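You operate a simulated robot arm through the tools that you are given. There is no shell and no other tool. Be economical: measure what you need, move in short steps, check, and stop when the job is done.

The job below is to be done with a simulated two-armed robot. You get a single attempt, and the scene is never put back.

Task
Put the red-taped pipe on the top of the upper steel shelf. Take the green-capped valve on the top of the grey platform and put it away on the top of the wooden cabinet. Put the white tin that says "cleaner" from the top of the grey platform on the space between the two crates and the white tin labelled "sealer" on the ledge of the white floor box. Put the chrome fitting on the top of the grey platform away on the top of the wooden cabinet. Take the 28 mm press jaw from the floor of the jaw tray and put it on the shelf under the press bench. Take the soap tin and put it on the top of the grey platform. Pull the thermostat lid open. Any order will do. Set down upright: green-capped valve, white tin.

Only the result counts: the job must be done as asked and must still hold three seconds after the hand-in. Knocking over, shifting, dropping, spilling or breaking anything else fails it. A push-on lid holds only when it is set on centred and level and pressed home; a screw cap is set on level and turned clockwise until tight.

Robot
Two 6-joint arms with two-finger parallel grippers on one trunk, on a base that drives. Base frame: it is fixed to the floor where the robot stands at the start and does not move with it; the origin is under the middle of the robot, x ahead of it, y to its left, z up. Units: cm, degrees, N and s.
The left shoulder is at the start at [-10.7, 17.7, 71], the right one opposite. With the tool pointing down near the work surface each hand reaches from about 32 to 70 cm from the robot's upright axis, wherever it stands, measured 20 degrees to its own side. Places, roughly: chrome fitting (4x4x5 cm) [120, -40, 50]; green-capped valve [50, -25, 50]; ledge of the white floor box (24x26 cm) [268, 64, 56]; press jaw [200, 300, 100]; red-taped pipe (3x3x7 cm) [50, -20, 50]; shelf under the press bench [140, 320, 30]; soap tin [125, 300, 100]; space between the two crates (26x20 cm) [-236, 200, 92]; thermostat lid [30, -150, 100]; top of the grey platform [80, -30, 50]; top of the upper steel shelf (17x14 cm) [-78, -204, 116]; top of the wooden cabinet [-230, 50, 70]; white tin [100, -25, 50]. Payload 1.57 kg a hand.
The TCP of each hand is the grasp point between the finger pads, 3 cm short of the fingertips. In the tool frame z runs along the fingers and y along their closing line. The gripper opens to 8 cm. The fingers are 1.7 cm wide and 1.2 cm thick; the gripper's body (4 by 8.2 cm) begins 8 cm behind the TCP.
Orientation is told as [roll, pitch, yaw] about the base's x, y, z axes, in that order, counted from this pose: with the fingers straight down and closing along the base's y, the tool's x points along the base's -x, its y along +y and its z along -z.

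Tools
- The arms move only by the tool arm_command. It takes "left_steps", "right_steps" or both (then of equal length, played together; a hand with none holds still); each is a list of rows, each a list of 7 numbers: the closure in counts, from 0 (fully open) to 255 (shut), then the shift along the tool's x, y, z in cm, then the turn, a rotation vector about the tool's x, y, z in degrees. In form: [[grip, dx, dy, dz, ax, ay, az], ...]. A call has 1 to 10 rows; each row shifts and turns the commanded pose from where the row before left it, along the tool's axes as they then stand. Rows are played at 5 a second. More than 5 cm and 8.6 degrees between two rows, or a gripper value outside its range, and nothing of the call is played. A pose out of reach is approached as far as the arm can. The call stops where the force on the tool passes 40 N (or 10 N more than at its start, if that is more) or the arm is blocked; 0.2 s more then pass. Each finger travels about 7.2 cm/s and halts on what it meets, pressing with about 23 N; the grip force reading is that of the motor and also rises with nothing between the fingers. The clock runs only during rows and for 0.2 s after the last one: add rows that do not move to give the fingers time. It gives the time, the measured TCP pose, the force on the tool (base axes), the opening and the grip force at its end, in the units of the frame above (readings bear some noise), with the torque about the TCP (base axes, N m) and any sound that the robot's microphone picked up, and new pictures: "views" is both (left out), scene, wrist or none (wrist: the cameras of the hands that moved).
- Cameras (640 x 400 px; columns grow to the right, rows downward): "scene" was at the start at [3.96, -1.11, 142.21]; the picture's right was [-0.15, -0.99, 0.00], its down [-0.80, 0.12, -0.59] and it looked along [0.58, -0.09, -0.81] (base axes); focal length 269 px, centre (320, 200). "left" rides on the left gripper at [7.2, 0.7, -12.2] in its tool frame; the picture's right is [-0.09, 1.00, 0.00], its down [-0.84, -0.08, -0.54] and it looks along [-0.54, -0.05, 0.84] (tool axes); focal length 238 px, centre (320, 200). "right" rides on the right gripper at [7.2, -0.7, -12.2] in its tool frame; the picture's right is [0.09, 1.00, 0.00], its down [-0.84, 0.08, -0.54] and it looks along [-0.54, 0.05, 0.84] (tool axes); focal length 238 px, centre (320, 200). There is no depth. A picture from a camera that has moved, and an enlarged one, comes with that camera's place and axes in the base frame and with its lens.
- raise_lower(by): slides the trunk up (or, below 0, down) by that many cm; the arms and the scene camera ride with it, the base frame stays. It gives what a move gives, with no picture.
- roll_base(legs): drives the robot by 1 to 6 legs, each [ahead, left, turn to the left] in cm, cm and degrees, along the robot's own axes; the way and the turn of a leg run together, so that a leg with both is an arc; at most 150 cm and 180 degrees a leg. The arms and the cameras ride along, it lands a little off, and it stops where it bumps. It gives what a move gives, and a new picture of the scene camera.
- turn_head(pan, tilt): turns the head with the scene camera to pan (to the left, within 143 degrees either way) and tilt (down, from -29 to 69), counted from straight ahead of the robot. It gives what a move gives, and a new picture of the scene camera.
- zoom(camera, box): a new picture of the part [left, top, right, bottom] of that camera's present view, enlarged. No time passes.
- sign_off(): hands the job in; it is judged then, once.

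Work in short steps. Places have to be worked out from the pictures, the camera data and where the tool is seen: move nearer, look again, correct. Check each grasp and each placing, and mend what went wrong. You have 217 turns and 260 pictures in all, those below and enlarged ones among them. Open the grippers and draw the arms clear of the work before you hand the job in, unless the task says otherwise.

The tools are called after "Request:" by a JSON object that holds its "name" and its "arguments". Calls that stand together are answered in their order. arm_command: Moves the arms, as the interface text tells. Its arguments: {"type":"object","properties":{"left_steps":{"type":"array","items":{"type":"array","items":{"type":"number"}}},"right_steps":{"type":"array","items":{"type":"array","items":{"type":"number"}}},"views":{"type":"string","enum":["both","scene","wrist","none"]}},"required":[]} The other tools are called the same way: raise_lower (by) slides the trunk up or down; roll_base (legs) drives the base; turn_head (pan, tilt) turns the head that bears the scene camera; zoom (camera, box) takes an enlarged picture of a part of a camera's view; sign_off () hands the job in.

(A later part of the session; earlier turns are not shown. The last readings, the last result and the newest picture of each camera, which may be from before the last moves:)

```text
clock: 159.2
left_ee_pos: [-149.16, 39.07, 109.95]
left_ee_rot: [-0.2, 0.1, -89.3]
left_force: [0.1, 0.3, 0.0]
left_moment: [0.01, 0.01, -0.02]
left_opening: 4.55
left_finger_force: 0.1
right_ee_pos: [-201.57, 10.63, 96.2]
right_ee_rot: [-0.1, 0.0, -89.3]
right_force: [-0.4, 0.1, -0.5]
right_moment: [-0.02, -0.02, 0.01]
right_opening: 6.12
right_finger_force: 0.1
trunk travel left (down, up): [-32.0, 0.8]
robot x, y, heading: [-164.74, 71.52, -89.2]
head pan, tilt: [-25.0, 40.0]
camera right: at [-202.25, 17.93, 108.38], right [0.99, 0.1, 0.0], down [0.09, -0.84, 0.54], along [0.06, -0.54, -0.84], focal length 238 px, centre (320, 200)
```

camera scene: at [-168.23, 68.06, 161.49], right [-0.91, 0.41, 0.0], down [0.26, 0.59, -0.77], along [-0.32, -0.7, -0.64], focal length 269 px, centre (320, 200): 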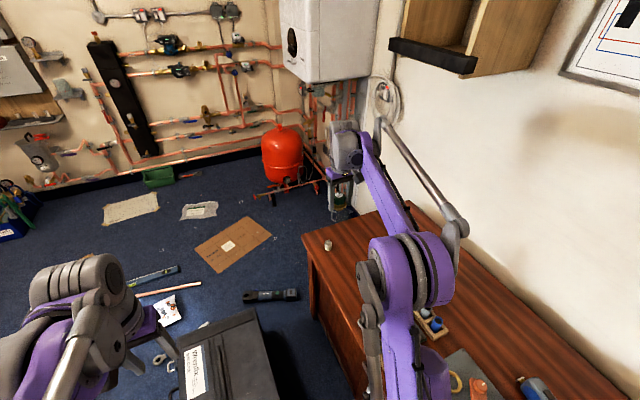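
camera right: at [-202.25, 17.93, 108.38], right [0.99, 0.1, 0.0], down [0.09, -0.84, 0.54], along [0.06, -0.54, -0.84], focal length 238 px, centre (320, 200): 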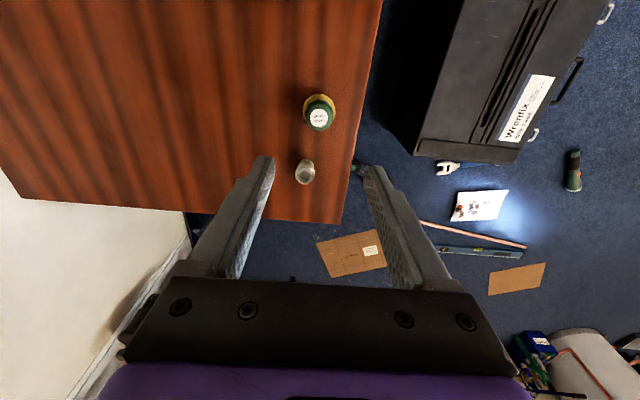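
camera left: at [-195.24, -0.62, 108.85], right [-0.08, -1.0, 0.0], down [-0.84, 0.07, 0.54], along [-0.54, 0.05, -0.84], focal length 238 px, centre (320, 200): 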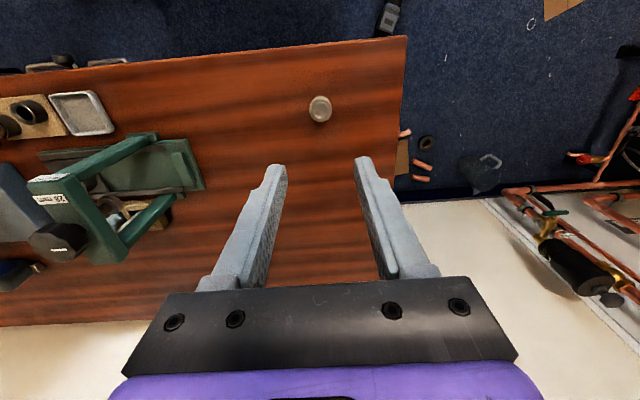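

Both items stand on the cabinet. I retract the right hand and drive with empty hands to the press bench.

Request:
{"name": "arm_command", "arguments": {"right_steps": [[60, 0, 0, -4.5, 0, 0, 0], [60, 0, 0, -4.5, 0, 0, 0], [60, 0, 0, -4.5, 0, 0, 0], [60, 3.5, 3, 0, 0, 0, 0], [60, 3.5, 3, 0, 0, 0, 0], [60, 3.5, 3, 0, 0, 0, 0], [60, 3.5, 3, 0, 0, 0, 0], [60, 4, 2, 0, 0, 0, 0], [60, 4, 2, 0, 0, 0, 0], [60, 4, 2, 0, 0, 0, 0]], "views": "none"}}

Request:
{"name": "roll_base", "arguments": {"legs": [[-10, 0, 0], [0, 0, 89], [140, 4, 0], [140, 8, 0], [0, 0, 90]]}}

Request:
{"name": "turn_head", "arguments": {"pan": 0, "tilt": 25}}

```text
clock: 161.4
left_ee_pos: [-149.22, 38.98, 109.89]
left_ee_rot: [0.0, 0.0, -89.2]
left_force: [0.3, 0.0, -0.7]
left_moment: [-0.06, -0.02, -0.01]
left_opening: 4.57
left_finger_force: 0.0
right_ee_pos: [-183.91, 36.67, 109.81]
right_ee_rot: [-0.1, -0.1, -89.4]
right_force: [0.2, 1.3, 0.8]
right_moment: [-0.01, -0.02, 0.02]
right_opening: 6.11
right_finger_force: 0.0
trunk travel left (down, up): [-32.0, 0.8]
robot x, y, heading: [-164.65, 71.69, -89.2]
head pan, tilt: [-25.0, 40.0]
```

```text
clock: 183.4
left_ee_pos: [97.21, 135.31, 109.95]
left_ee_rot: [-0.1, 0.1, 93.6]
left_force: [-0.1, 0.0, 1.4]
left_moment: [-0.03, 0.01, 0.01]
left_opening: 4.54
left_finger_force: 0.0
right_ee_pos: [131.78, 139.5, 109.63]
right_ee_rot: [-0.1, 0.0, 93.6]
right_force: [-0.3, -0.1, 0.2]
right_moment: [-0.01, 0.01, -0.02]
right_opening: 6.11
right_finger_force: 0.1
trunk travel left (down, up): [-32.0, 0.8]
robot x, y, heading: [114.62, 104.07, 93.5]
head pan, tilt: [-25.0, 40.0]
camera scene: at [117.8, 107.3, 161.49], right [0.93, -0.36, 0.0], down [-0.23, -0.6, -0.77], along [0.28, 0.71, -0.64], focal length 269 px, centre (320, 200)
```

scene: 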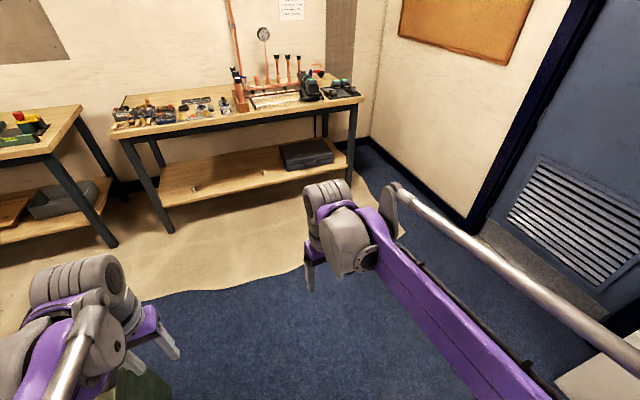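

```text
clock: 184.3
left_ee_pos: [97.24, 135.2, 109.93]
left_ee_rot: [0.0, 0.1, 93.6]
left_force: [-0.1, 0.0, 1.3]
left_moment: [-0.01, -0.01, -0.02]
left_opening: 4.55
left_finger_force: 0.1
right_ee_pos: [131.71, 139.57, 109.8]
right_ee_rot: [0.0, 0.0, 93.6]
right_force: [0.3, 0.2, -0.9]
right_moment: [0.01, 0.0, -0.02]
right_opening: 6.1
right_finger_force: 0.0
trunk travel left (down, up): [-32.0, 0.8]
robot x, y, heading: [114.66, 103.9, 93.3]
head pan, tilt: [0.0, 25.0]
camera scene: at [114.13, 108.58, 163.82], right [1.0, 0.06, 0.0], down [0.03, -0.42, -0.91], along [-0.06, 0.9, -0.42], focal length 269 px, centre (320, 200)
```

scene: 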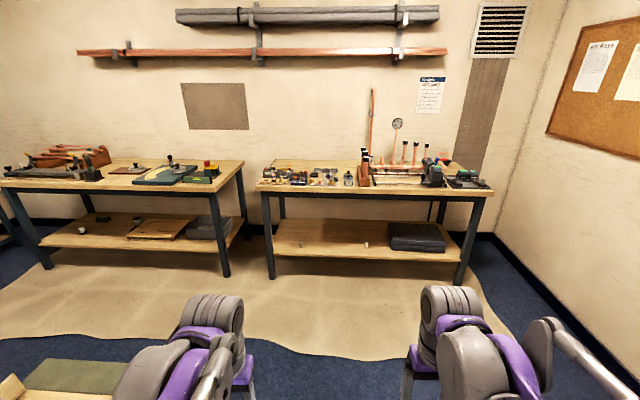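

Bench top z≈88, front edge y≈286. I drive closer: to about [160,228].

Request:
{"name": "roll_base", "arguments": {"legs": [[122, -40, -3.4]]}}

Request:
{"name": "turn_head", "arguments": {"pan": 0, "tilt": 45}}

Request:
{"name": "zoom", "arguments": {"camera": "scene", "box": [120, 30, 500, 260]}}

```text
clock: 190.6
left_ee_pos: [137.43, 254.73, 109.96]
left_ee_rot: [0.0, 0.1, 89.3]
left_force: [-0.7, -0.7, 0.2]
left_moment: [0.01, 0.0, 0.0]
left_opening: 4.56
left_finger_force: 0.1
right_ee_pos: [172.06, 256.33, 109.76]
right_ee_rot: [-0.1, 0.0, 89.2]
right_force: [0.0, 0.2, 0.5]
right_moment: [0.01, -0.02, 0.02]
right_opening: 6.11
right_finger_force: 0.1
trunk travel left (down, up): [-32.0, 0.8]
robot x, y, heading: [152.1, 222.1, 89.4]
head pan, tilt: [0.0, 25.0]
camera scene: at [152.21, 226.8, 163.82], right [1.0, -0.01, 0.0], down [-0.01, -0.42, -0.91], along [0.01, 0.91, -0.42], focal length 269 px, centre (320, 200)
```

scene: 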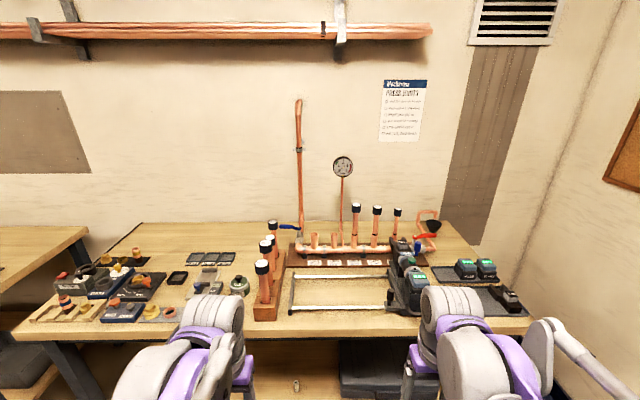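

```text
clock: 191.4
left_ee_pos: [137.4, 254.78, 109.91]
left_ee_rot: [-0.1, 0.1, 89.3]
left_force: [-0.3, -0.1, 0.3]
left_moment: [-0.01, 0.0, -0.01]
left_opening: 4.55
left_finger_force: 0.0
right_ee_pos: [172.26, 256.33, 109.74]
right_ee_rot: [-0.1, -0.1, 89.2]
right_force: [0.0, 0.0, -0.2]
right_moment: [0.0, 0.01, 0.03]
right_opening: 6.13
right_finger_force: 0.0
trunk travel left (down, up): [-32.0, 0.8]
robot x, y, heading: [152.22, 222.01, 89.4]
head pan, tilt: [0.0, 45.0]
camera scene: at [152.19, 225.74, 160.77], right [1.0, -0.01, 0.0], down [-0.01, -0.71, -0.71], along [0.01, 0.71, -0.71], focal length 269 px, centre (320, 200)
```

scene: 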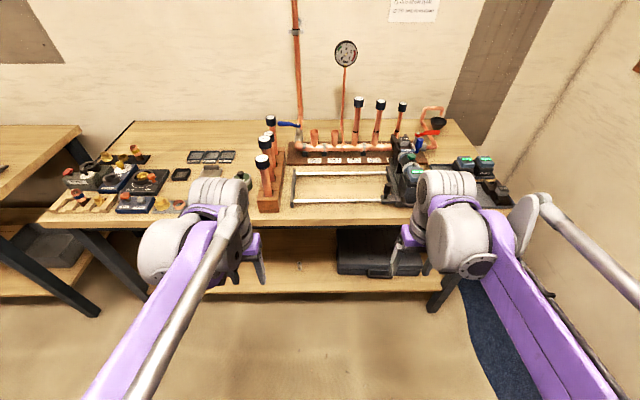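

```text
1.68 times, centred on (310, 145) of scene
camera zoom: at [152.19, 225.74, 160.77], right [1.0, -0.01, 0.0], down [-0.01, -0.71, -0.71], along [0.01, 0.71, -0.71], focal length 453 px, centre (337, 293)
```

zoom: 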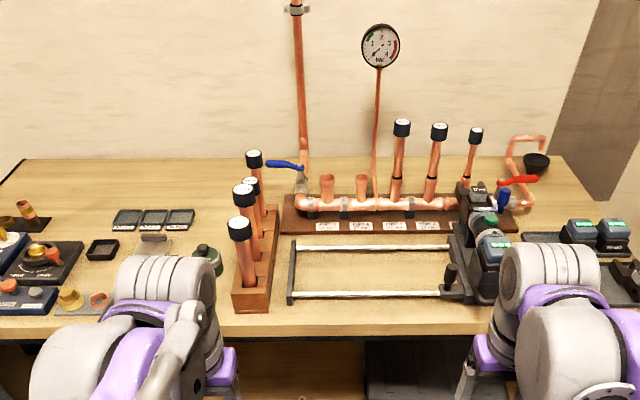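

Soap tin may be the round green-dark tin near [121,308]; the trays at right near x 200–220 likely hold the jaws. I move right 45 cm and look with the head.

Request:
{"name": "roll_base", "arguments": {"legs": [[0, -40, 0]]}}

Request:
{"name": "zoom", "arguments": {"camera": "scene", "box": [200, 60, 480, 230]}}

```text
clock: 195.5
left_ee_pos: [177.57, 254.35, 110.03]
left_ee_rot: [0.0, 0.0, 90.0]
left_force: [-0.2, -0.8, 0.2]
left_moment: [-0.01, 0.01, -0.01]
left_opening: 4.55
left_finger_force: 0.1
right_ee_pos: [212.32, 256.18, 109.77]
right_ee_rot: [-0.2, 0.0, 89.9]
right_force: [-0.5, 0.5, -0.3]
right_moment: [0.04, -0.02, 0.02]
right_opening: 6.11
right_finger_force: 0.1
trunk travel left (down, up): [-32.0, 0.8]
robot x, y, heading: [192.82, 221.86, 89.9]
head pan, tilt: [0.0, 45.0]
camera scene: at [192.77, 225.48, 160.76], right [1.0, 0.0, 0.0], down [0.0, -0.71, -0.71], along [0.0, 0.71, -0.71], focal length 269 px, centre (320, 200)
```

scene: 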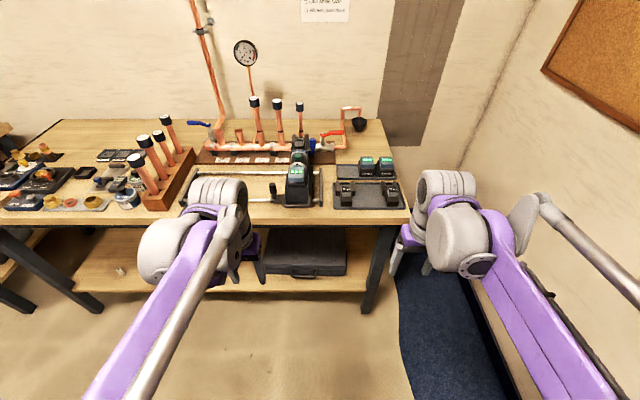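

```text
2.29 times, centred on (340, 145) of scene
camera zoom: at [192.77, 225.48, 160.76], right [1.0, 0.0, 0.0], down [0.0, -0.71, -0.71], along [0.0, 0.71, -0.71], focal length 615 px, centre (274, 326)
```

zoom: 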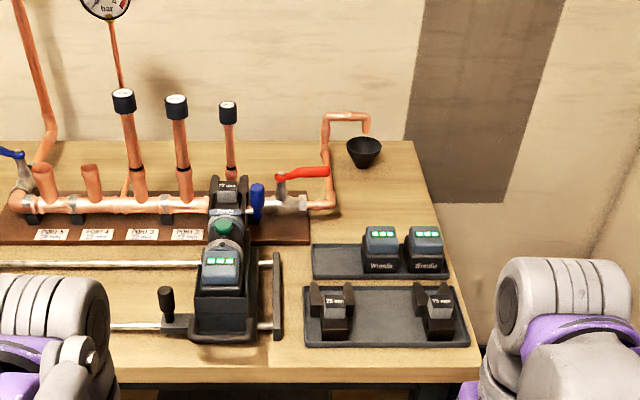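

I enlarge the jaw labels.

Request:
{"name": "zoom", "arguments": {"camera": "scene", "box": [325, 170, 415, 220]}}

```text
7.11 times, centred on (370, 195) of scene
camera zoom: at [192.77, 225.48, 160.76], right [1.0, 0.0, 0.0], down [0.0, -0.71, -0.71], along [0.0, 0.71, -0.71], focal length 1914 px, centre (-36, 236)
```

zoom: 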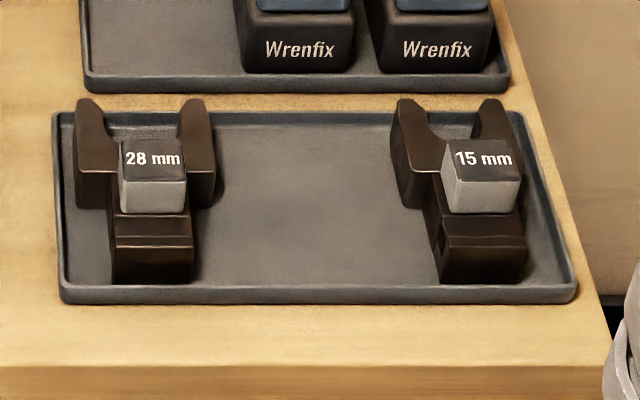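

The left jaw is "28 mm", rear body ≈[202.7,296], about 4 cm wide; tray floor z≈88.6. I drive 14 cm forward, and bring the right hand above it.

Request:
{"name": "roll_base", "arguments": {"legs": [[14, 4, 0]]}}

Request:
{"name": "arm_command", "arguments": {"right_steps": [[40, -4.5, 2, 0, 0, 0, 0], [40, -4.5, 2, 0, 0, 0, 0], [40, -4.5, 1, 0, 0, 0, 0], [40, -4.5, 0, 0, 0, 0, 0], [40, -4.5, 0, 0, 0, 0, 0], [40, 0, 0, 0, 0, 0, 0]], "views": "wrist"}}

```text
clock: 196.8
left_ee_pos: [173.71, 267.92, 109.88]
left_ee_rot: [0.0, 0.0, 90.0]
left_force: [-0.9, 0.1, 0.7]
left_moment: [-0.01, 0.03, 0.03]
left_opening: 4.56
left_finger_force: 0.0
right_ee_pos: [208.39, 269.92, 109.76]
right_ee_rot: [-0.1, 0.1, 89.9]
right_force: [0.4, -0.5, -0.1]
right_moment: [-0.01, -0.02, 0.0]
right_opening: 6.13
right_finger_force: 0.1
trunk travel left (down, up): [-32.0, 0.8]
robot x, y, heading: [188.89, 235.44, 90.2]
head pan, tilt: [0.0, 45.0]
camera scene: at [188.86, 239.15, 160.74], right [1.0, 0.0, 0.0], down [0.0, -0.71, -0.71], along [0.0, 0.71, -0.71], focal length 269 px, centre (320, 200)
```

scene: 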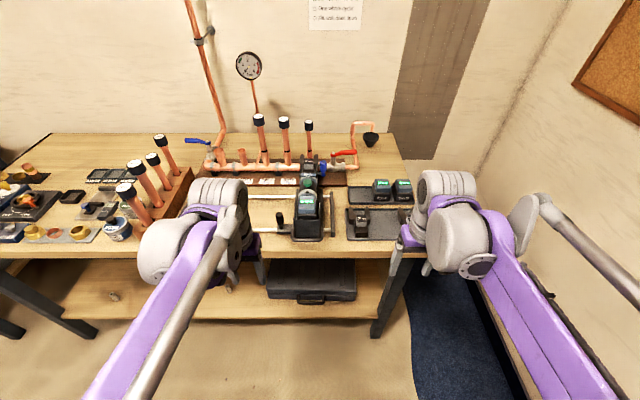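

```text
clock: 198.2
left_ee_pos: [173.81, 268.12, 109.9]
left_ee_rot: [0.0, 0.1, 90.0]
left_force: [-0.1, 0.5, 0.9]
left_moment: [-0.02, 0.0, -0.02]
left_opening: 4.57
left_finger_force: 0.0
right_ee_pos: [203.51, 292.2, 109.59]
right_ee_rot: [0.0, -0.1, 89.9]
right_force: [-0.8, -0.9, 0.2]
right_moment: [0.04, -0.05, 0.03]
right_opening: 6.75
right_finger_force: 0.1
trunk travel left (down, up): [-32.0, 0.8]
robot x, y, heading: [188.79, 235.52, 90.1]
head pan, tilt: [0.0, 45.0]
camera right: at [204.11, 285.15, 121.65], right [-1.0, -0.09, 0.0], down [-0.08, 0.84, 0.54], along [-0.05, 0.54, -0.84], focal length 238 px, centre (320, 200)
```

right: 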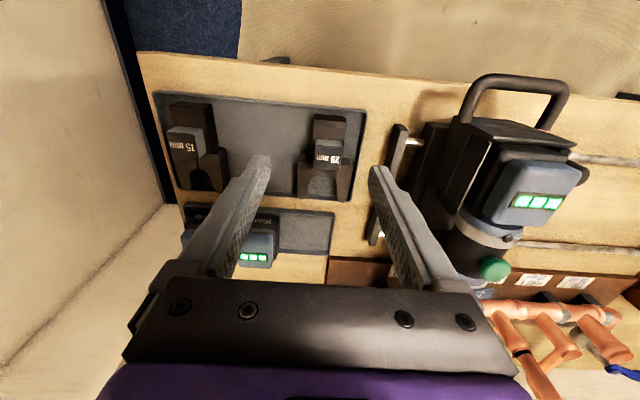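

Jaw's rear body seems at ≈[202.1,293.5]. I align and lower to z 99 for a closer look.

Request:
{"name": "arm_command", "arguments": {"right_steps": [[60, -1.5, 1.4, 2, 0, 0, 0], [60, 0, 0, 4, 0, 0, 0], [60, 0, 0, 4, 0, 0, 0], [60, 0, 0, 0, 0, 0, 0]], "views": "wrist"}}

```text
clock: 199.2
left_ee_pos: [173.76, 268.01, 110.01]
left_ee_rot: [0.0, 0.1, 90.0]
left_force: [0.0, 0.5, 0.3]
left_moment: [0.01, 0.0, 0.01]
left_opening: 4.54
left_finger_force: 0.1
right_ee_pos: [202.27, 294.13, 99.46]
right_ee_rot: [-0.1, -0.1, 90.0]
right_force: [0.3, -1.4, 0.7]
right_moment: [0.01, 0.04, -0.01]
right_opening: 6.11
right_finger_force: 0.1
trunk travel left (down, up): [-32.0, 0.8]
robot x, y, heading: [189.29, 235.41, 90.1]
head pan, tilt: [0.0, 45.0]
camera right: at [202.86, 287.03, 111.62], right [-1.0, -0.09, 0.0], down [-0.08, 0.84, 0.54], along [-0.05, 0.54, -0.84], focal length 238 px, centre (320, 200)
```

right: 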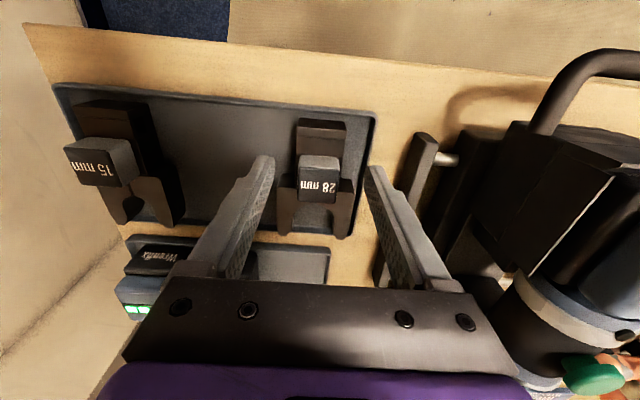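

Body centred at x≈202.2; I grip at y≈295 with a 5 cm opening, TCP z≈92.2.

Request:
{"name": "arm_command", "arguments": {"right_steps": [[97, -0.8, 0.05, 1, 0, 0, 0], [97, 0, 0, 3, 0, 0, 0], [97, 0, 0, 2, 0, 0, 0], [97, 0, 0, 1.2, 0, 0, 0], [97, 0, 0, 0, 0, 0, 0]], "views": "wrist"}}

```text
clock: 200.2
left_ee_pos: [173.72, 267.93, 109.95]
left_ee_rot: [-0.1, 0.1, 89.9]
left_force: [0.3, -0.6, -0.5]
left_moment: [0.02, -0.01, 0.01]
left_opening: 4.56
left_finger_force: 0.1
right_ee_pos: [202.1, 294.7, 93.5]
right_ee_rot: [0.0, -0.1, 89.9]
right_force: [0.2, -0.7, 27.5]
right_moment: [-0.21, 0.66, 0.0]
right_opening: 4.91
right_finger_force: 0.1
trunk travel left (down, up): [-32.0, 0.8]
robot x, y, heading: [189.25, 235.73, 90.2]
head pan, tilt: [0.0, 45.0]
stopped in row 4 (right hand): the force on the tool passed its limit at 53 N (the readings are from after the stop); the commanded pose is now the measured one
camera right: at [202.74, 287.6, 105.57], right [-1.0, -0.09, 0.0], down [-0.08, 0.84, 0.54], along [-0.05, 0.54, -0.84], focal length 238 px, centre (320, 200)
```

right: 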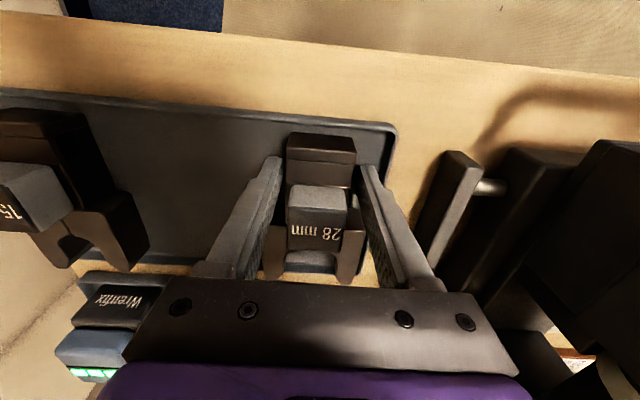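

The -x fingertip met the tray rim (tip z 90.5). I raise a bit, narrow the opening to 4.5 cm, shift 0.15 cm away from the rim and descend again.

Request:
{"name": "arm_command", "arguments": {"right_steps": [[112, 0, 0, -0.8, 0, 0, 0], [112, 0, -0.15, 0, 0, 0, 0], [112, 0, 0, 0.8, 0, 0, 0], [112, 0, 0, 0.4, 0, 0, 0], [112, 0, 0, 0.4, 0, 0, 0], [112, 0, 0, 0.4, 0, 0, 0], [112, 0, 0, 0, 0, 0, 0]], "views": "wrist"}}

```text
clock: 201.2
left_ee_pos: [173.65, 267.94, 110.05]
left_ee_rot: [-0.1, 0.0, 89.9]
left_force: [-0.1, 0.0, -1.2]
left_moment: [-0.02, -0.01, 0.01]
left_opening: 4.55
left_finger_force: 0.1
right_ee_pos: [202.38, 294.78, 93.53]
right_ee_rot: [0.0, -0.4, 89.8]
right_force: [1.3, 3.2, 31.0]
right_moment: [-0.16, 0.63, 0.06]
right_opening: 4.41
right_finger_force: 0.0
trunk travel left (down, up): [-32.0, 0.8]
robot x, y, heading: [188.59, 235.5, 89.6]
head pan, tilt: [0.0, 45.0]
stopped in row 4 (right hand): the force on the tool passed its limit at 48 N (the readings are from after the stop); the commanded pose is now the measured one
camera right: at [202.93, 287.63, 105.54], right [-1.0, -0.09, 0.0], down [-0.08, 0.83, 0.55], along [-0.05, 0.55, -0.84], focal length 238 px, centre (320, 200)
```

right: 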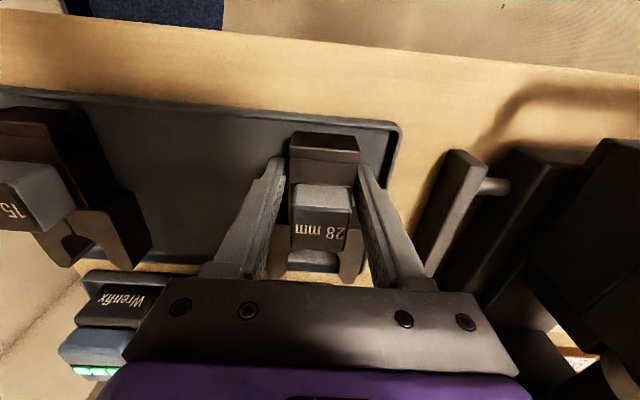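

Contact again at the same height. I enlarge the wrist view to see what the finger meets.

Request:
{"name": "zoom", "arguments": {"camera": "right", "box": [230, 110, 430, 290]}}

```text
2.22 times, centred on (330, 200) of right
camera zoom: at [202.93, 287.63, 105.54], right [-1.0, -0.09, 0.0], down [-0.08, 0.83, 0.55], along [-0.05, 0.55, -0.84], focal length 530 px, centre (298, 200)
```

zoom: 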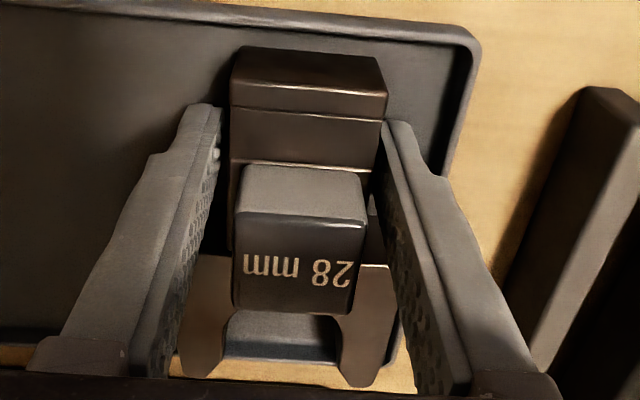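

The -x finger rests on the body's top edge. I raise, open to 5.5 cm, shift 0.3 cm toward -x, and go down to TCP z 92.7 only, then close.

Request:
{"name": "arm_command", "arguments": {"right_steps": [[80, 0, 0, -1.2, 0, 0.4, 0], [80, 0, 0.35, 0, 0, 0, 0], [80, 0, 0, 0, 0, 0, 0], [80, 0, 0, 1.0, 0, 0, 0], [80, 0, 0, 0.5, 0, 0, 0], [80, 0, 0, 0.5, 0, 0, 0], [80, 0, 0, 0, 0, 0, 0]], "views": "wrist"}}

```text
clock: 202.4
left_ee_pos: [173.69, 267.96, 109.97]
left_ee_rot: [-0.1, 0.0, 89.9]
left_force: [0.0, -0.4, 0.5]
left_moment: [0.0, 0.0, 0.0]
left_opening: 4.54
left_finger_force: 0.0
right_ee_pos: [202.01, 294.98, 93.49]
right_ee_rot: [0.0, -0.1, 89.9]
right_force: [0.0, 1.9, 33.0]
right_moment: [-0.1, 0.47, -0.13]
right_opening: 5.49
right_finger_force: 0.1
trunk travel left (down, up): [-32.0, 0.8]
robot x, y, heading: [188.91, 235.53, 89.9]
head pan, tilt: [0.0, 45.0]
stopped in row 6 (right hand): the force on the tool passed its limit at 49 N (the readings are from after the stop); the commanded pose is now the measured one
camera right: at [202.58, 287.84, 105.58], right [-1.0, -0.09, 0.0], down [-0.08, 0.84, 0.54], along [-0.05, 0.54, -0.84], focal length 238 px, centre (320, 200)
```

right: 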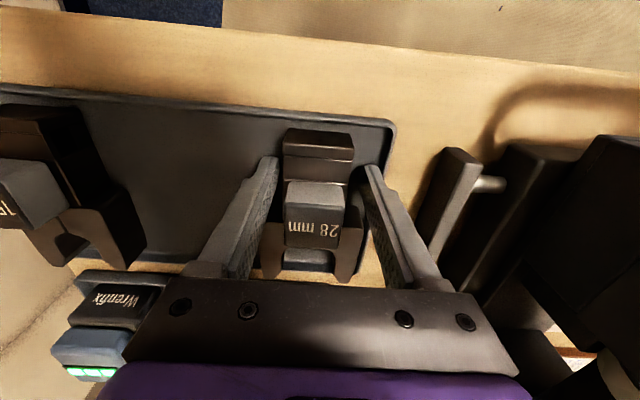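

Tips are actually at the tray floor (z≈90.5), with gaps on both sides of the body. I raise 0.4 and close here.

Request:
{"name": "arm_command", "arguments": {"right_steps": [[80, 0, 0, -0.4, 0, 0, 0], [255, 0, 0, 0, 0, 0, 0], [255, 0, 0, 0, 0, 0, 0], [255, 0, 0, 0, 0, 0, 0], [255, 0, 0, -2, 0, 0, 0], [255, 0, 0, 0, 0, 0, 0]], "views": "wrist"}}

```text
clock: 203.8
left_ee_pos: [173.73, 268.12, 109.97]
left_ee_rot: [-0.1, 0.2, 89.9]
left_force: [-0.7, 0.9, 0.3]
left_moment: [-0.03, 0.04, -0.01]
left_opening: 4.53
left_finger_force: 0.1
right_ee_pos: [201.98, 295.32, 95.46]
right_ee_rot: [-0.1, 0.2, 89.9]
right_force: [0.4, 0.1, -6.7]
right_moment: [-0.15, 0.02, -0.01]
right_opening: 4.0
right_finger_force: 23.2
trunk travel left (down, up): [-32.0, 0.8]
robot x, y, heading: [189.24, 235.46, 89.7]
head pan, tilt: [0.0, 45.0]
camera right: at [202.62, 288.11, 107.72], right [-1.0, -0.09, 0.0], down [-0.08, 0.84, 0.54], along [-0.05, 0.54, -0.84], focal length 238 px, centre (320, 200)
```

right: 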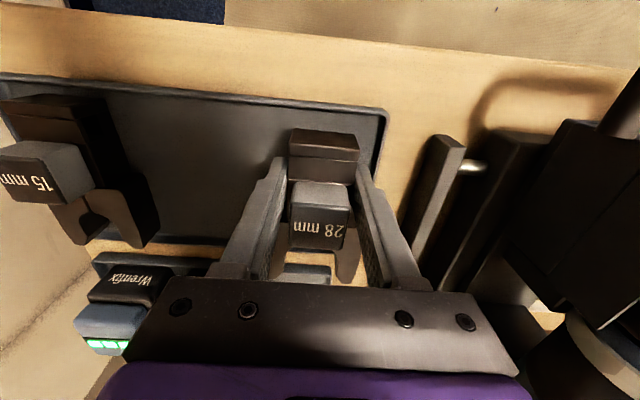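

Jaw held firmly (0.6 kg), level. I lift, pull back, then strafe left so that the right hand faces the free shelf area near x≈115.

Request:
{"name": "arm_command", "arguments": {"right_steps": [[255, 0, 0, -4.5, 0, 0, 0], [255, 0, 0, -4.5, 0, 0, 0], [255, 0, 0, -3.5, 0, 0, 0], [255, 4.5, 0, 0, 0, 0, 0], [255, 4.5, 0, 0, 0, 0, 0], [255, 4.5, 0, 0, 0, 0, 0], [255, 4.5, 0, 0, 0, 0, 0], [255, 4.5, 0, 0, 0, 0, 0], [255, 4.5, 0, 0, 0, 0, 0], [255, 4.5, 0, 0, 0, 0, 0]], "views": "none"}}

Request:
{"name": "roll_base", "arguments": {"legs": [[0, 88, 0]]}}

Request:
{"name": "raise_lower", "arguments": {"by": -31.5}}

Request:
{"name": "turn_head", "arguments": {"pan": -10, "tilt": 45}}

```text
clock: 206.0
left_ee_pos: [173.8, 267.91, 109.9]
left_ee_rot: [0.0, 0.1, 90.0]
left_force: [-0.8, -0.9, -0.2]
left_moment: [-0.01, 0.03, 0.0]
left_opening: 4.55
left_finger_force: 0.1
right_ee_pos: [202.47, 263.35, 108.45]
right_ee_rot: [0.1, 0.0, 90.0]
right_force: [0.5, -1.1, -6.6]
right_moment: [-0.12, 0.0, 0.01]
right_opening: 4.0
right_finger_force: 23.1
trunk travel left (down, up): [-32.0, 0.8]
robot x, y, heading: [188.79, 235.38, 89.9]
head pan, tilt: [0.0, 45.0]
```

```text
clock: 214.3
left_ee_pos: [82.62, 267.19, 110.0]
left_ee_rot: [0.0, 0.1, 91.1]
left_force: [-1.4, -0.7, -0.4]
left_moment: [0.02, -0.01, 0.0]
left_opening: 4.56
left_finger_force: 0.0
right_ee_pos: [111.35, 262.91, 108.35]
right_ee_rot: [0.0, 0.1, 90.9]
right_force: [-0.9, 1.2, -6.5]
right_moment: [-0.14, -0.05, 0.01]
right_opening: 4.0
right_finger_force: 22.8
trunk travel left (down, up): [-32.0, 0.8]
robot x, y, heading: [98.27, 234.79, 90.9]
head pan, tilt: [0.0, 45.0]
camera scene: at [98.21, 238.57, 160.76], right [1.0, 0.02, 0.0], down [0.01, -0.71, -0.71], along [-0.01, 0.71, -0.71], focal length 269 px, centre (320, 200)
```

scene: 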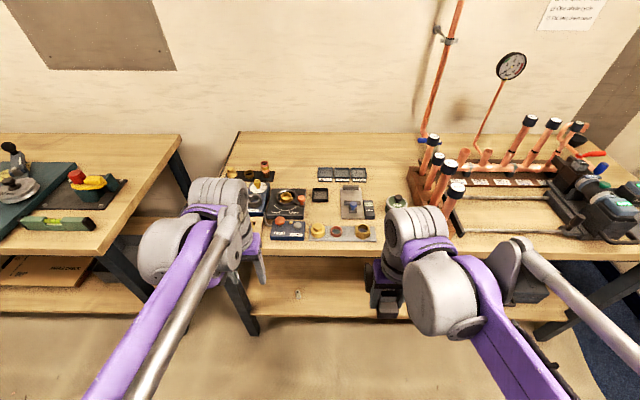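

```text
clock: 217.4
left_ee_pos: [82.41, 267.07, 78.23]
left_ee_rot: [0.1, 0.2, 91.0]
left_force: [0.5, -0.3, 0.7]
left_moment: [0.01, -0.01, -0.02]
left_opening: 4.54
left_finger_force: 0.1
right_ee_pos: [111.26, 263.09, 76.85]
right_ee_rot: [0.1, 0.1, 90.9]
right_force: [-0.4, -0.3, -5.7]
right_moment: [-0.11, -0.02, 0.0]
right_opening: 3.99
right_finger_force: 23.3
trunk travel left (down, up): [-0.5, 32.3]
robot x, y, heading: [98.4, 234.75, 90.9]
head pan, tilt: [0.0, 45.0]
```

```text
clock: 218.2
left_ee_pos: [82.53, 267.09, 78.42]
left_ee_rot: [-0.1, 0.2, 90.9]
left_force: [0.3, -0.3, 0.2]
left_moment: [0.0, -0.04, 0.02]
left_opening: 4.53
left_finger_force: 0.0
right_ee_pos: [111.23, 262.99, 76.86]
right_ee_rot: [-0.1, 0.1, 90.9]
right_force: [0.2, -0.3, -7.4]
right_moment: [-0.17, 0.0, -0.01]
right_opening: 3.98
right_finger_force: 22.5
trunk travel left (down, up): [-0.5, 32.3]
robot x, y, heading: [98.17, 234.73, 91.1]
head pan, tilt: [-10.0, 45.0]
camera scene: at [99.52, 243.69, 128.45], right [0.99, -0.16, 0.0], down [-0.11, -0.7, -0.71], along [0.11, 0.7, -0.71], focal length 269 px, centre (320, 200)
```

scene: 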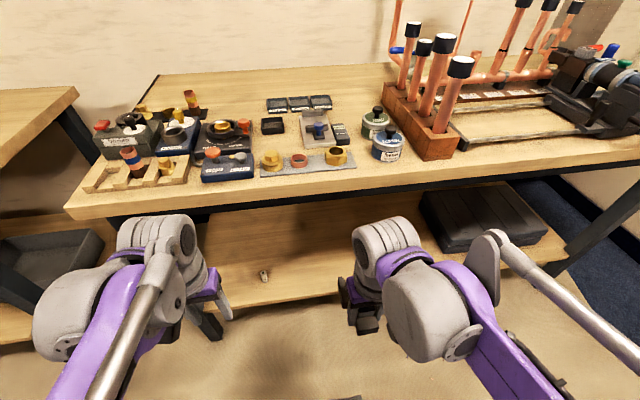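

Lowering the right hand in front of the bench edge and looking at the shelf.

Request:
{"name": "arm_command", "arguments": {"right_steps": [[255, -4, 0, 2, 0, 0, 0], [255, -4, 0, 2, 0, 0, 0], [255, 0, 0, 4.5, 0, 0, 0], [255, 0, 0, 4.5, 0, 0, 0], [255, 0, 0, 4.5, 0, 0, 0], [255, 0, 0, 4.5, 0, 0, 0], [255, 0, 0, 4.5, 0, 0, 0], [255, 0, 0, 4.5, 0, 0, 0], [255, 0, 0, 0, 0, 0, 0]], "views": "both"}}

```text
clock: 220.2
left_ee_pos: [82.6, 267.0, 78.39]
left_ee_rot: [0.0, 0.1, 91.0]
left_force: [0.1, 0.9, 0.0]
left_moment: [0.01, -0.01, 0.02]
left_opening: 4.53
left_finger_force: 0.1
right_ee_pos: [110.99, 270.71, 45.96]
right_ee_rot: [0.1, 0.1, 90.8]
right_force: [0.0, 0.0, -6.8]
right_moment: [-0.17, -0.01, 0.0]
right_opening: 3.99
right_finger_force: 23.0
trunk travel left (down, up): [-0.5, 32.3]
robot x, y, heading: [97.86, 234.58, 91.3]
head pan, tilt: [-10.0, 45.0]
camera scene: at [99.53, 243.68, 128.45], right [0.99, -0.16, 0.0], down [-0.11, -0.7, -0.71], along [0.11, 0.7, -0.71], focal length 269 px, centre (320, 200)
camera right: at [111.79, 263.57, 58.12], right [-0.99, -0.11, 0.0], down [-0.09, 0.84, 0.54], along [-0.06, 0.54, -0.84], focal length 238 px, centre (320, 200)
```

scene: 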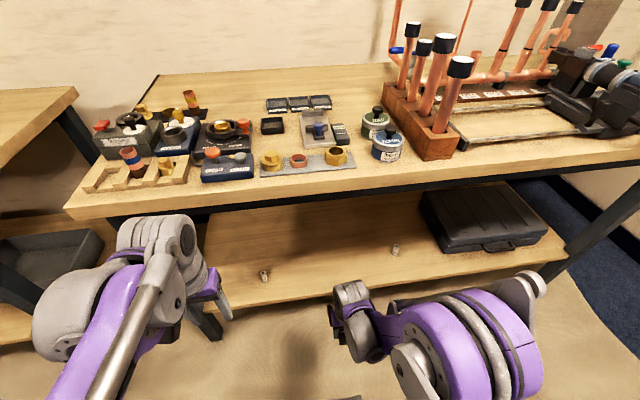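
right: 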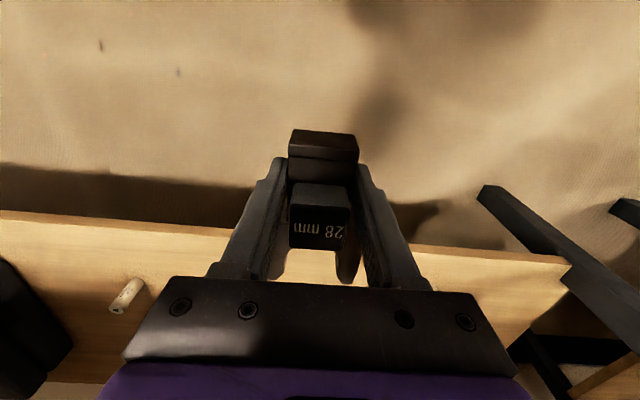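

Shelf top z≈30, front edge y≈289. I move forward under the bench at safe height to y≈297.

Request:
{"name": "arm_command", "arguments": {"right_steps": [[255, -4.5, 0, 0.5, 0, 0, 0], [255, -4.5, 0, 0.5, 0, 0, 0], [255, -4.5, 0, 1, 0, 0, 0], [255, -4.5, 0, 1, 0, 0, 0], [255, -4.5, 0, 1, 0, 0, 0], [255, -4.5, 0, 1, 0, 0, 0], [255, 0, 0, 0, 0, 0, 0]], "views": "both"}}

```text
clock: 221.8
left_ee_pos: [82.55, 267.14, 78.39]
left_ee_rot: [-0.1, 0.2, 91.0]
left_force: [0.1, 0.3, 1.0]
left_moment: [0.01, 0.01, 0.0]
left_opening: 4.56
left_finger_force: 0.1
right_ee_pos: [110.28, 297.97, 40.77]
right_ee_rot: [0.0, 0.2, 90.9]
right_force: [-0.1, 0.5, -6.6]
right_moment: [-0.1, -0.01, -0.03]
right_opening: 3.95
right_finger_force: 23.9
trunk travel left (down, up): [-0.5, 32.3]
robot x, y, heading: [98.1, 234.49, 90.9]
head pan, tilt: [-10.0, 45.0]
camera scene: at [99.53, 243.71, 128.45], right [0.99, -0.16, 0.0], down [-0.11, -0.7, -0.71], along [0.11, 0.7, -0.71], focal length 269 px, centre (320, 200)
camera right: at [111.1, 290.86, 53.03], right [-0.99, -0.11, 0.0], down [-0.09, 0.84, 0.54], along [-0.06, 0.54, -0.84], focal length 238 px, centre (320, 200)
```

scene: 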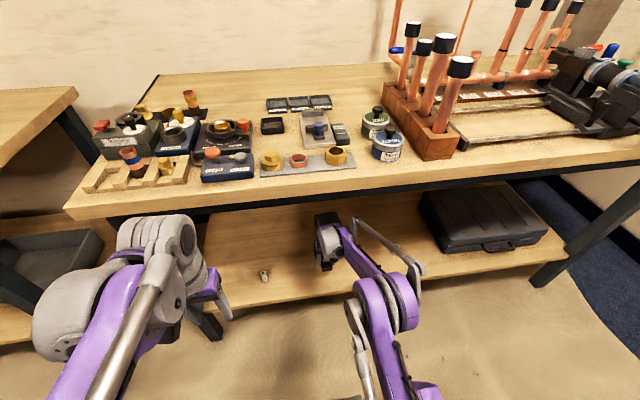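
right: 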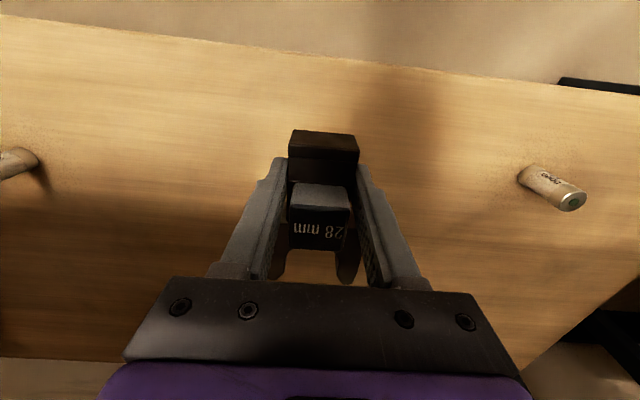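

Clear shelf around. Lowering to the shelf.

Request:
{"name": "arm_command", "arguments": {"right_steps": [[255, 0, 0, 3, 0, 0, 0], [255, 0, 0, 2.5, 0, 0, 0], [255, 0, 0, 1, 0, 0, 0], [255, 0, 0, 0.4, 0, 0, 0], [255, 0, 0, 0.4, 0, 0, 0], [255, 0, 0, 0, 0, 0, 0]], "views": "none"}}

Request:
{"name": "arm_command", "arguments": {"right_steps": [[255, 0, 0, 0.3, 0, 0, 0], [255, 0, 0, 0, 0, 0, 0]], "views": "none"}}

```text
clock: 223.2
left_ee_pos: [82.53, 267.09, 78.39]
left_ee_rot: [0.0, 0.2, 90.9]
left_force: [-0.6, 0.1, 0.0]
left_moment: [0.01, 0.0, -0.01]
left_opening: 4.53
left_finger_force: 0.1
right_ee_pos: [110.58, 297.86, 33.43]
right_ee_rot: [0.0, 0.2, 91.0]
right_force: [-0.2, 0.1, -7.2]
right_moment: [-0.16, -0.01, 0.01]
right_opening: 3.99
right_finger_force: 23.2
trunk travel left (down, up): [-0.5, 32.3]
robot x, y, heading: [98.46, 234.68, 90.9]
head pan, tilt: [-10.0, 45.0]
```

```text
clock: 223.8
left_ee_pos: [82.54, 267.17, 78.28]
left_ee_rot: [0.0, 0.2, 91.0]
left_force: [0.0, 0.5, 0.2]
left_moment: [-0.03, 0.02, -0.02]
left_opening: 4.54
left_finger_force: 0.1
right_ee_pos: [110.56, 297.9, 33.25]
right_ee_rot: [0.0, 0.3, 91.0]
right_force: [0.1, -0.9, -7.1]
right_moment: [-0.16, 0.03, -0.04]
right_opening: 3.98
right_finger_force: 23.2
trunk travel left (down, up): [-0.5, 32.3]
robot x, y, heading: [98.29, 234.73, 91.2]
head pan, tilt: [-10.0, 45.0]
```

Request:
{"name": "arm_command", "arguments": {"right_steps": [[255, 0, 0, 0.3, 0, 0, 0], [255, 0, 0, 0.2, 0, 0, 0], [255, 0, 0, 0, 0, 0, 0]], "views": "none"}}

```text
clock: 224.6
left_ee_pos: [82.48, 267.07, 78.36]
left_ee_rot: [-0.1, 0.1, 91.0]
left_force: [0.5, -0.1, 0.1]
left_moment: [-0.04, 0.0, 0.01]
left_opening: 4.57
left_finger_force: 0.0
right_ee_pos: [110.77, 297.9, 32.65]
right_ee_rot: [0.0, 0.2, 91.0]
right_force: [-0.5, -0.2, -6.8]
right_moment: [-0.16, 0.01, 0.02]
right_opening: 3.98
right_finger_force: 23.5
trunk travel left (down, up): [-0.5, 32.3]
robot x, y, heading: [98.6, 234.83, 90.9]
head pan, tilt: [-10.0, 45.0]
```

Still hanging; a few more small steps.

Request:
{"name": "arm_command", "arguments": {"right_steps": [[255, 0, 0, 0.3, 0, 0, 0], [255, 0, 0, 0.2, 0, 0, 0], [255, 0, 0, 0, 0, 0, 0]], "views": "none"}}

Request:
{"name": "arm_command", "arguments": {"right_steps": [[255, 0, 0, 0.2, 0, 0, 0], [255, 0, 0, 0, 0, 0, 0]], "views": "wrist"}}

```text
clock: 225.3
left_ee_pos: [82.6, 267.09, 78.32]
left_ee_rot: [0.0, 0.2, 91.0]
left_force: [0.6, -0.7, -0.2]
left_moment: [0.01, 0.01, -0.02]
left_opening: 4.53
left_finger_force: 0.1
right_ee_pos: [110.75, 297.89, 32.23]
right_ee_rot: [0.0, 0.2, 91.0]
right_force: [0.2, -0.5, -6.4]
right_moment: [-0.14, -0.03, 0.02]
right_opening: 3.98
right_finger_force: 23.0
trunk travel left (down, up): [-0.5, 32.3]
robot x, y, heading: [98.06, 234.76, 91.2]
head pan, tilt: [-10.0, 45.0]
```

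```text
clock: 225.9
left_ee_pos: [82.46, 267.12, 78.33]
left_ee_rot: [-0.1, 0.2, 90.9]
left_force: [-0.2, 0.1, 0.0]
left_moment: [0.0, -0.03, 0.01]
left_opening: 4.56
left_finger_force: 0.0
right_ee_pos: [110.79, 298.04, 31.96]
right_ee_rot: [0.1, 0.2, 91.0]
right_force: [-0.7, 0.3, -6.4]
right_moment: [-0.17, -0.01, 0.01]
right_opening: 4.01
right_finger_force: 23.1
trunk travel left (down, up): [-0.5, 32.3]
robot x, y, heading: [98.48, 234.55, 91.2]
head pan, tilt: [-10.0, 45.0]
camera right: at [111.47, 290.74, 44.18], right [-0.99, -0.11, 0.0], down [-0.09, 0.84, 0.54], along [-0.06, 0.54, -0.84], focal length 238 px, centre (320, 200)
```

right: 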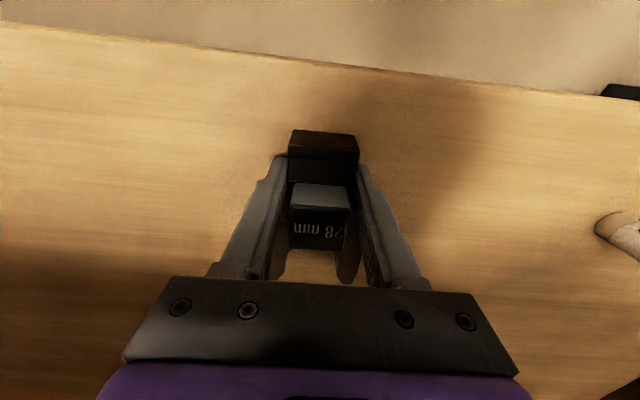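

Shelf is a little lower than thought; continue.

Request:
{"name": "arm_command", "arguments": {"right_steps": [[255, 0, 0, 0.4, 0, 0, 0], [255, 0, 0, 0.3, 0, 0, 0], [255, 0, 0, 0.3, 0, 0, 0], [255, 0, 0, 0, 0, 0, 0]], "views": "none"}}

Request:
{"name": "arm_command", "arguments": {"right_steps": [[255, 0, 0, 0.3, 0, 0, 0], [255, 0, 0, 0.2, 0, 0, 0], [255, 0, 0, 0, 0, 0, 0]], "views": "none"}}

```text
clock: 227.0
left_ee_pos: [82.43, 266.91, 78.41]
left_ee_rot: [0.1, 0.1, 90.9]
left_force: [-0.7, 0.1, -0.5]
left_moment: [-0.01, 0.0, -0.02]
left_opening: 4.56
left_finger_force: 0.0
right_ee_pos: [110.75, 297.78, 31.47]
right_ee_rot: [0.0, 0.1, 90.9]
right_force: [0.7, -4.8, 20.2]
right_moment: [-0.09, 0.12, 0.04]
right_opening: 3.99
right_finger_force: 22.9
trunk travel left (down, up): [-0.5, 32.3]
robot x, y, heading: [98.24, 234.68, 90.9]
head pan, tilt: [-10.0, 45.0]
stopped in row 4 (right hand): the force on the tool passed its limit at 41 N (the readings are from after the stop); the commanded pose is now the measured one
```

```text
clock: 227.3
left_ee_pos: [82.5, 266.91, 78.42]
left_ee_rot: [-0.1, 0.0, 91.0]
left_force: [-0.2, -0.7, -1.2]
left_moment: [-0.01, 0.0, 0.0]
left_opening: 4.54
left_finger_force: 0.1
right_ee_pos: [110.74, 297.8, 31.55]
right_ee_rot: [0.0, 0.2, 90.9]
right_force: [-0.8, -5.7, 20.2]
right_moment: [-0.1, -0.05, 0.0]
right_opening: 3.97
right_finger_force: 22.6
trunk travel left (down, up): [-0.5, 32.3]
robot x, y, heading: [98.22, 234.53, 91.1]
head pan, tilt: [-10.0, 45.0]
stopped in row 1 (right hand): the force on the tool passed its limit at 45 N (the readings are from after the stop); the commanded pose is now the measured one
```

Contact at z≈31.6. I ease up slightly, release, and rise a bit to check.

Request:
{"name": "arm_command", "arguments": {"right_steps": [[255, 0, 0, -0.15, 0, 0, 0], [110, 0, 0, 0, 0, 0, 0], [90, 0, 0, 0, 0, 0, 0], [90, 0, 0, -1, 0, 0, 0], [90, 0, 0, -4, 0, 0, 0], [90, 0, 0, -4, 0, 0, 0], [90, 0, 0, 0, 0, 0, 0]], "views": "wrist"}}

```text
clock: 228.9
left_ee_pos: [82.61, 267.06, 78.37]
left_ee_rot: [0.0, 0.3, 91.0]
left_force: [0.3, 0.2, 0.2]
left_moment: [0.02, -0.03, -0.02]
left_opening: 4.56
left_finger_force: 0.0
right_ee_pos: [110.67, 297.94, 40.43]
right_ee_rot: [-0.1, 0.2, 90.9]
right_force: [-0.2, 0.0, 0.0]
right_moment: [-0.04, -0.01, 0.0]
right_opening: 5.18
right_finger_force: 0.0
trunk travel left (down, up): [-0.5, 32.3]
robot x, y, heading: [98.13, 235.21, 90.6]
head pan, tilt: [-10.0, 45.0]
camera right: at [111.43, 290.9, 52.71], right [-0.99, -0.11, 0.0], down [-0.09, 0.84, 0.54], along [-0.06, 0.54, -0.84], focal length 238 px, centre (320, 200)
```

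right: 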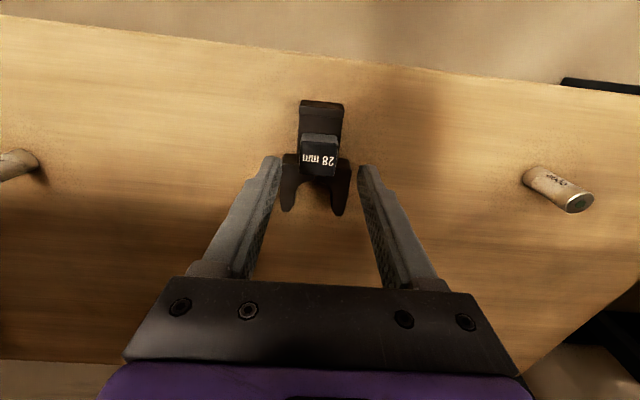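

Jaw sits on the shelf. I retract the right hand and enlarge the tins on the bench.

Request:
{"name": "arm_command", "arguments": {"right_steps": [[90, 4.5, 0, -0.5, 0, 0, 0], [90, 4.5, 0, -0.5, 0, 0, 0], [90, 4.5, 0, -0.5, 0, 0, 0], [90, 4.5, 0, -0.5, 0, 0, 0], [90, 4.5, 0, -0.5, 0, 0, 0], [90, 4.5, 0, -0.5, 0, 0, 0], [90, 4.5, 0, -1, 0, 0, 0]], "views": "none"}}

Request:
{"name": "zoom", "arguments": {"camera": "scene", "box": [250, 85, 430, 185]}}

```text
clock: 230.6
left_ee_pos: [82.55, 267.06, 78.4]
left_ee_rot: [0.0, 0.2, 91.1]
left_force: [-0.2, -0.5, -0.8]
left_moment: [-0.01, -0.01, 0.02]
left_opening: 4.54
left_finger_force: 0.0
right_ee_pos: [111.66, 266.01, 44.75]
right_ee_rot: [0.0, 0.2, 91.0]
right_force: [0.1, -0.3, 0.9]
right_moment: [0.0, -0.01, 0.05]
right_opening: 5.2
right_finger_force: 0.0
trunk travel left (down, up): [-0.5, 32.3]
robot x, y, heading: [98.68, 234.97, 91.0]
head pan, tilt: [-10.0, 45.0]
```

```text
3.56 times, centred on (340, 135) of scene
camera zoom: at [99.52, 243.61, 128.46], right [0.99, -0.16, 0.0], down [-0.11, -0.7, -0.71], along [0.11, 0.7, -0.71], focal length 957 px, centre (249, 431)
```

zoom: 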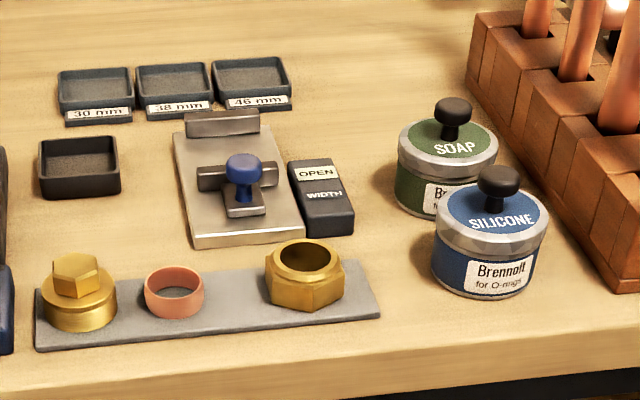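

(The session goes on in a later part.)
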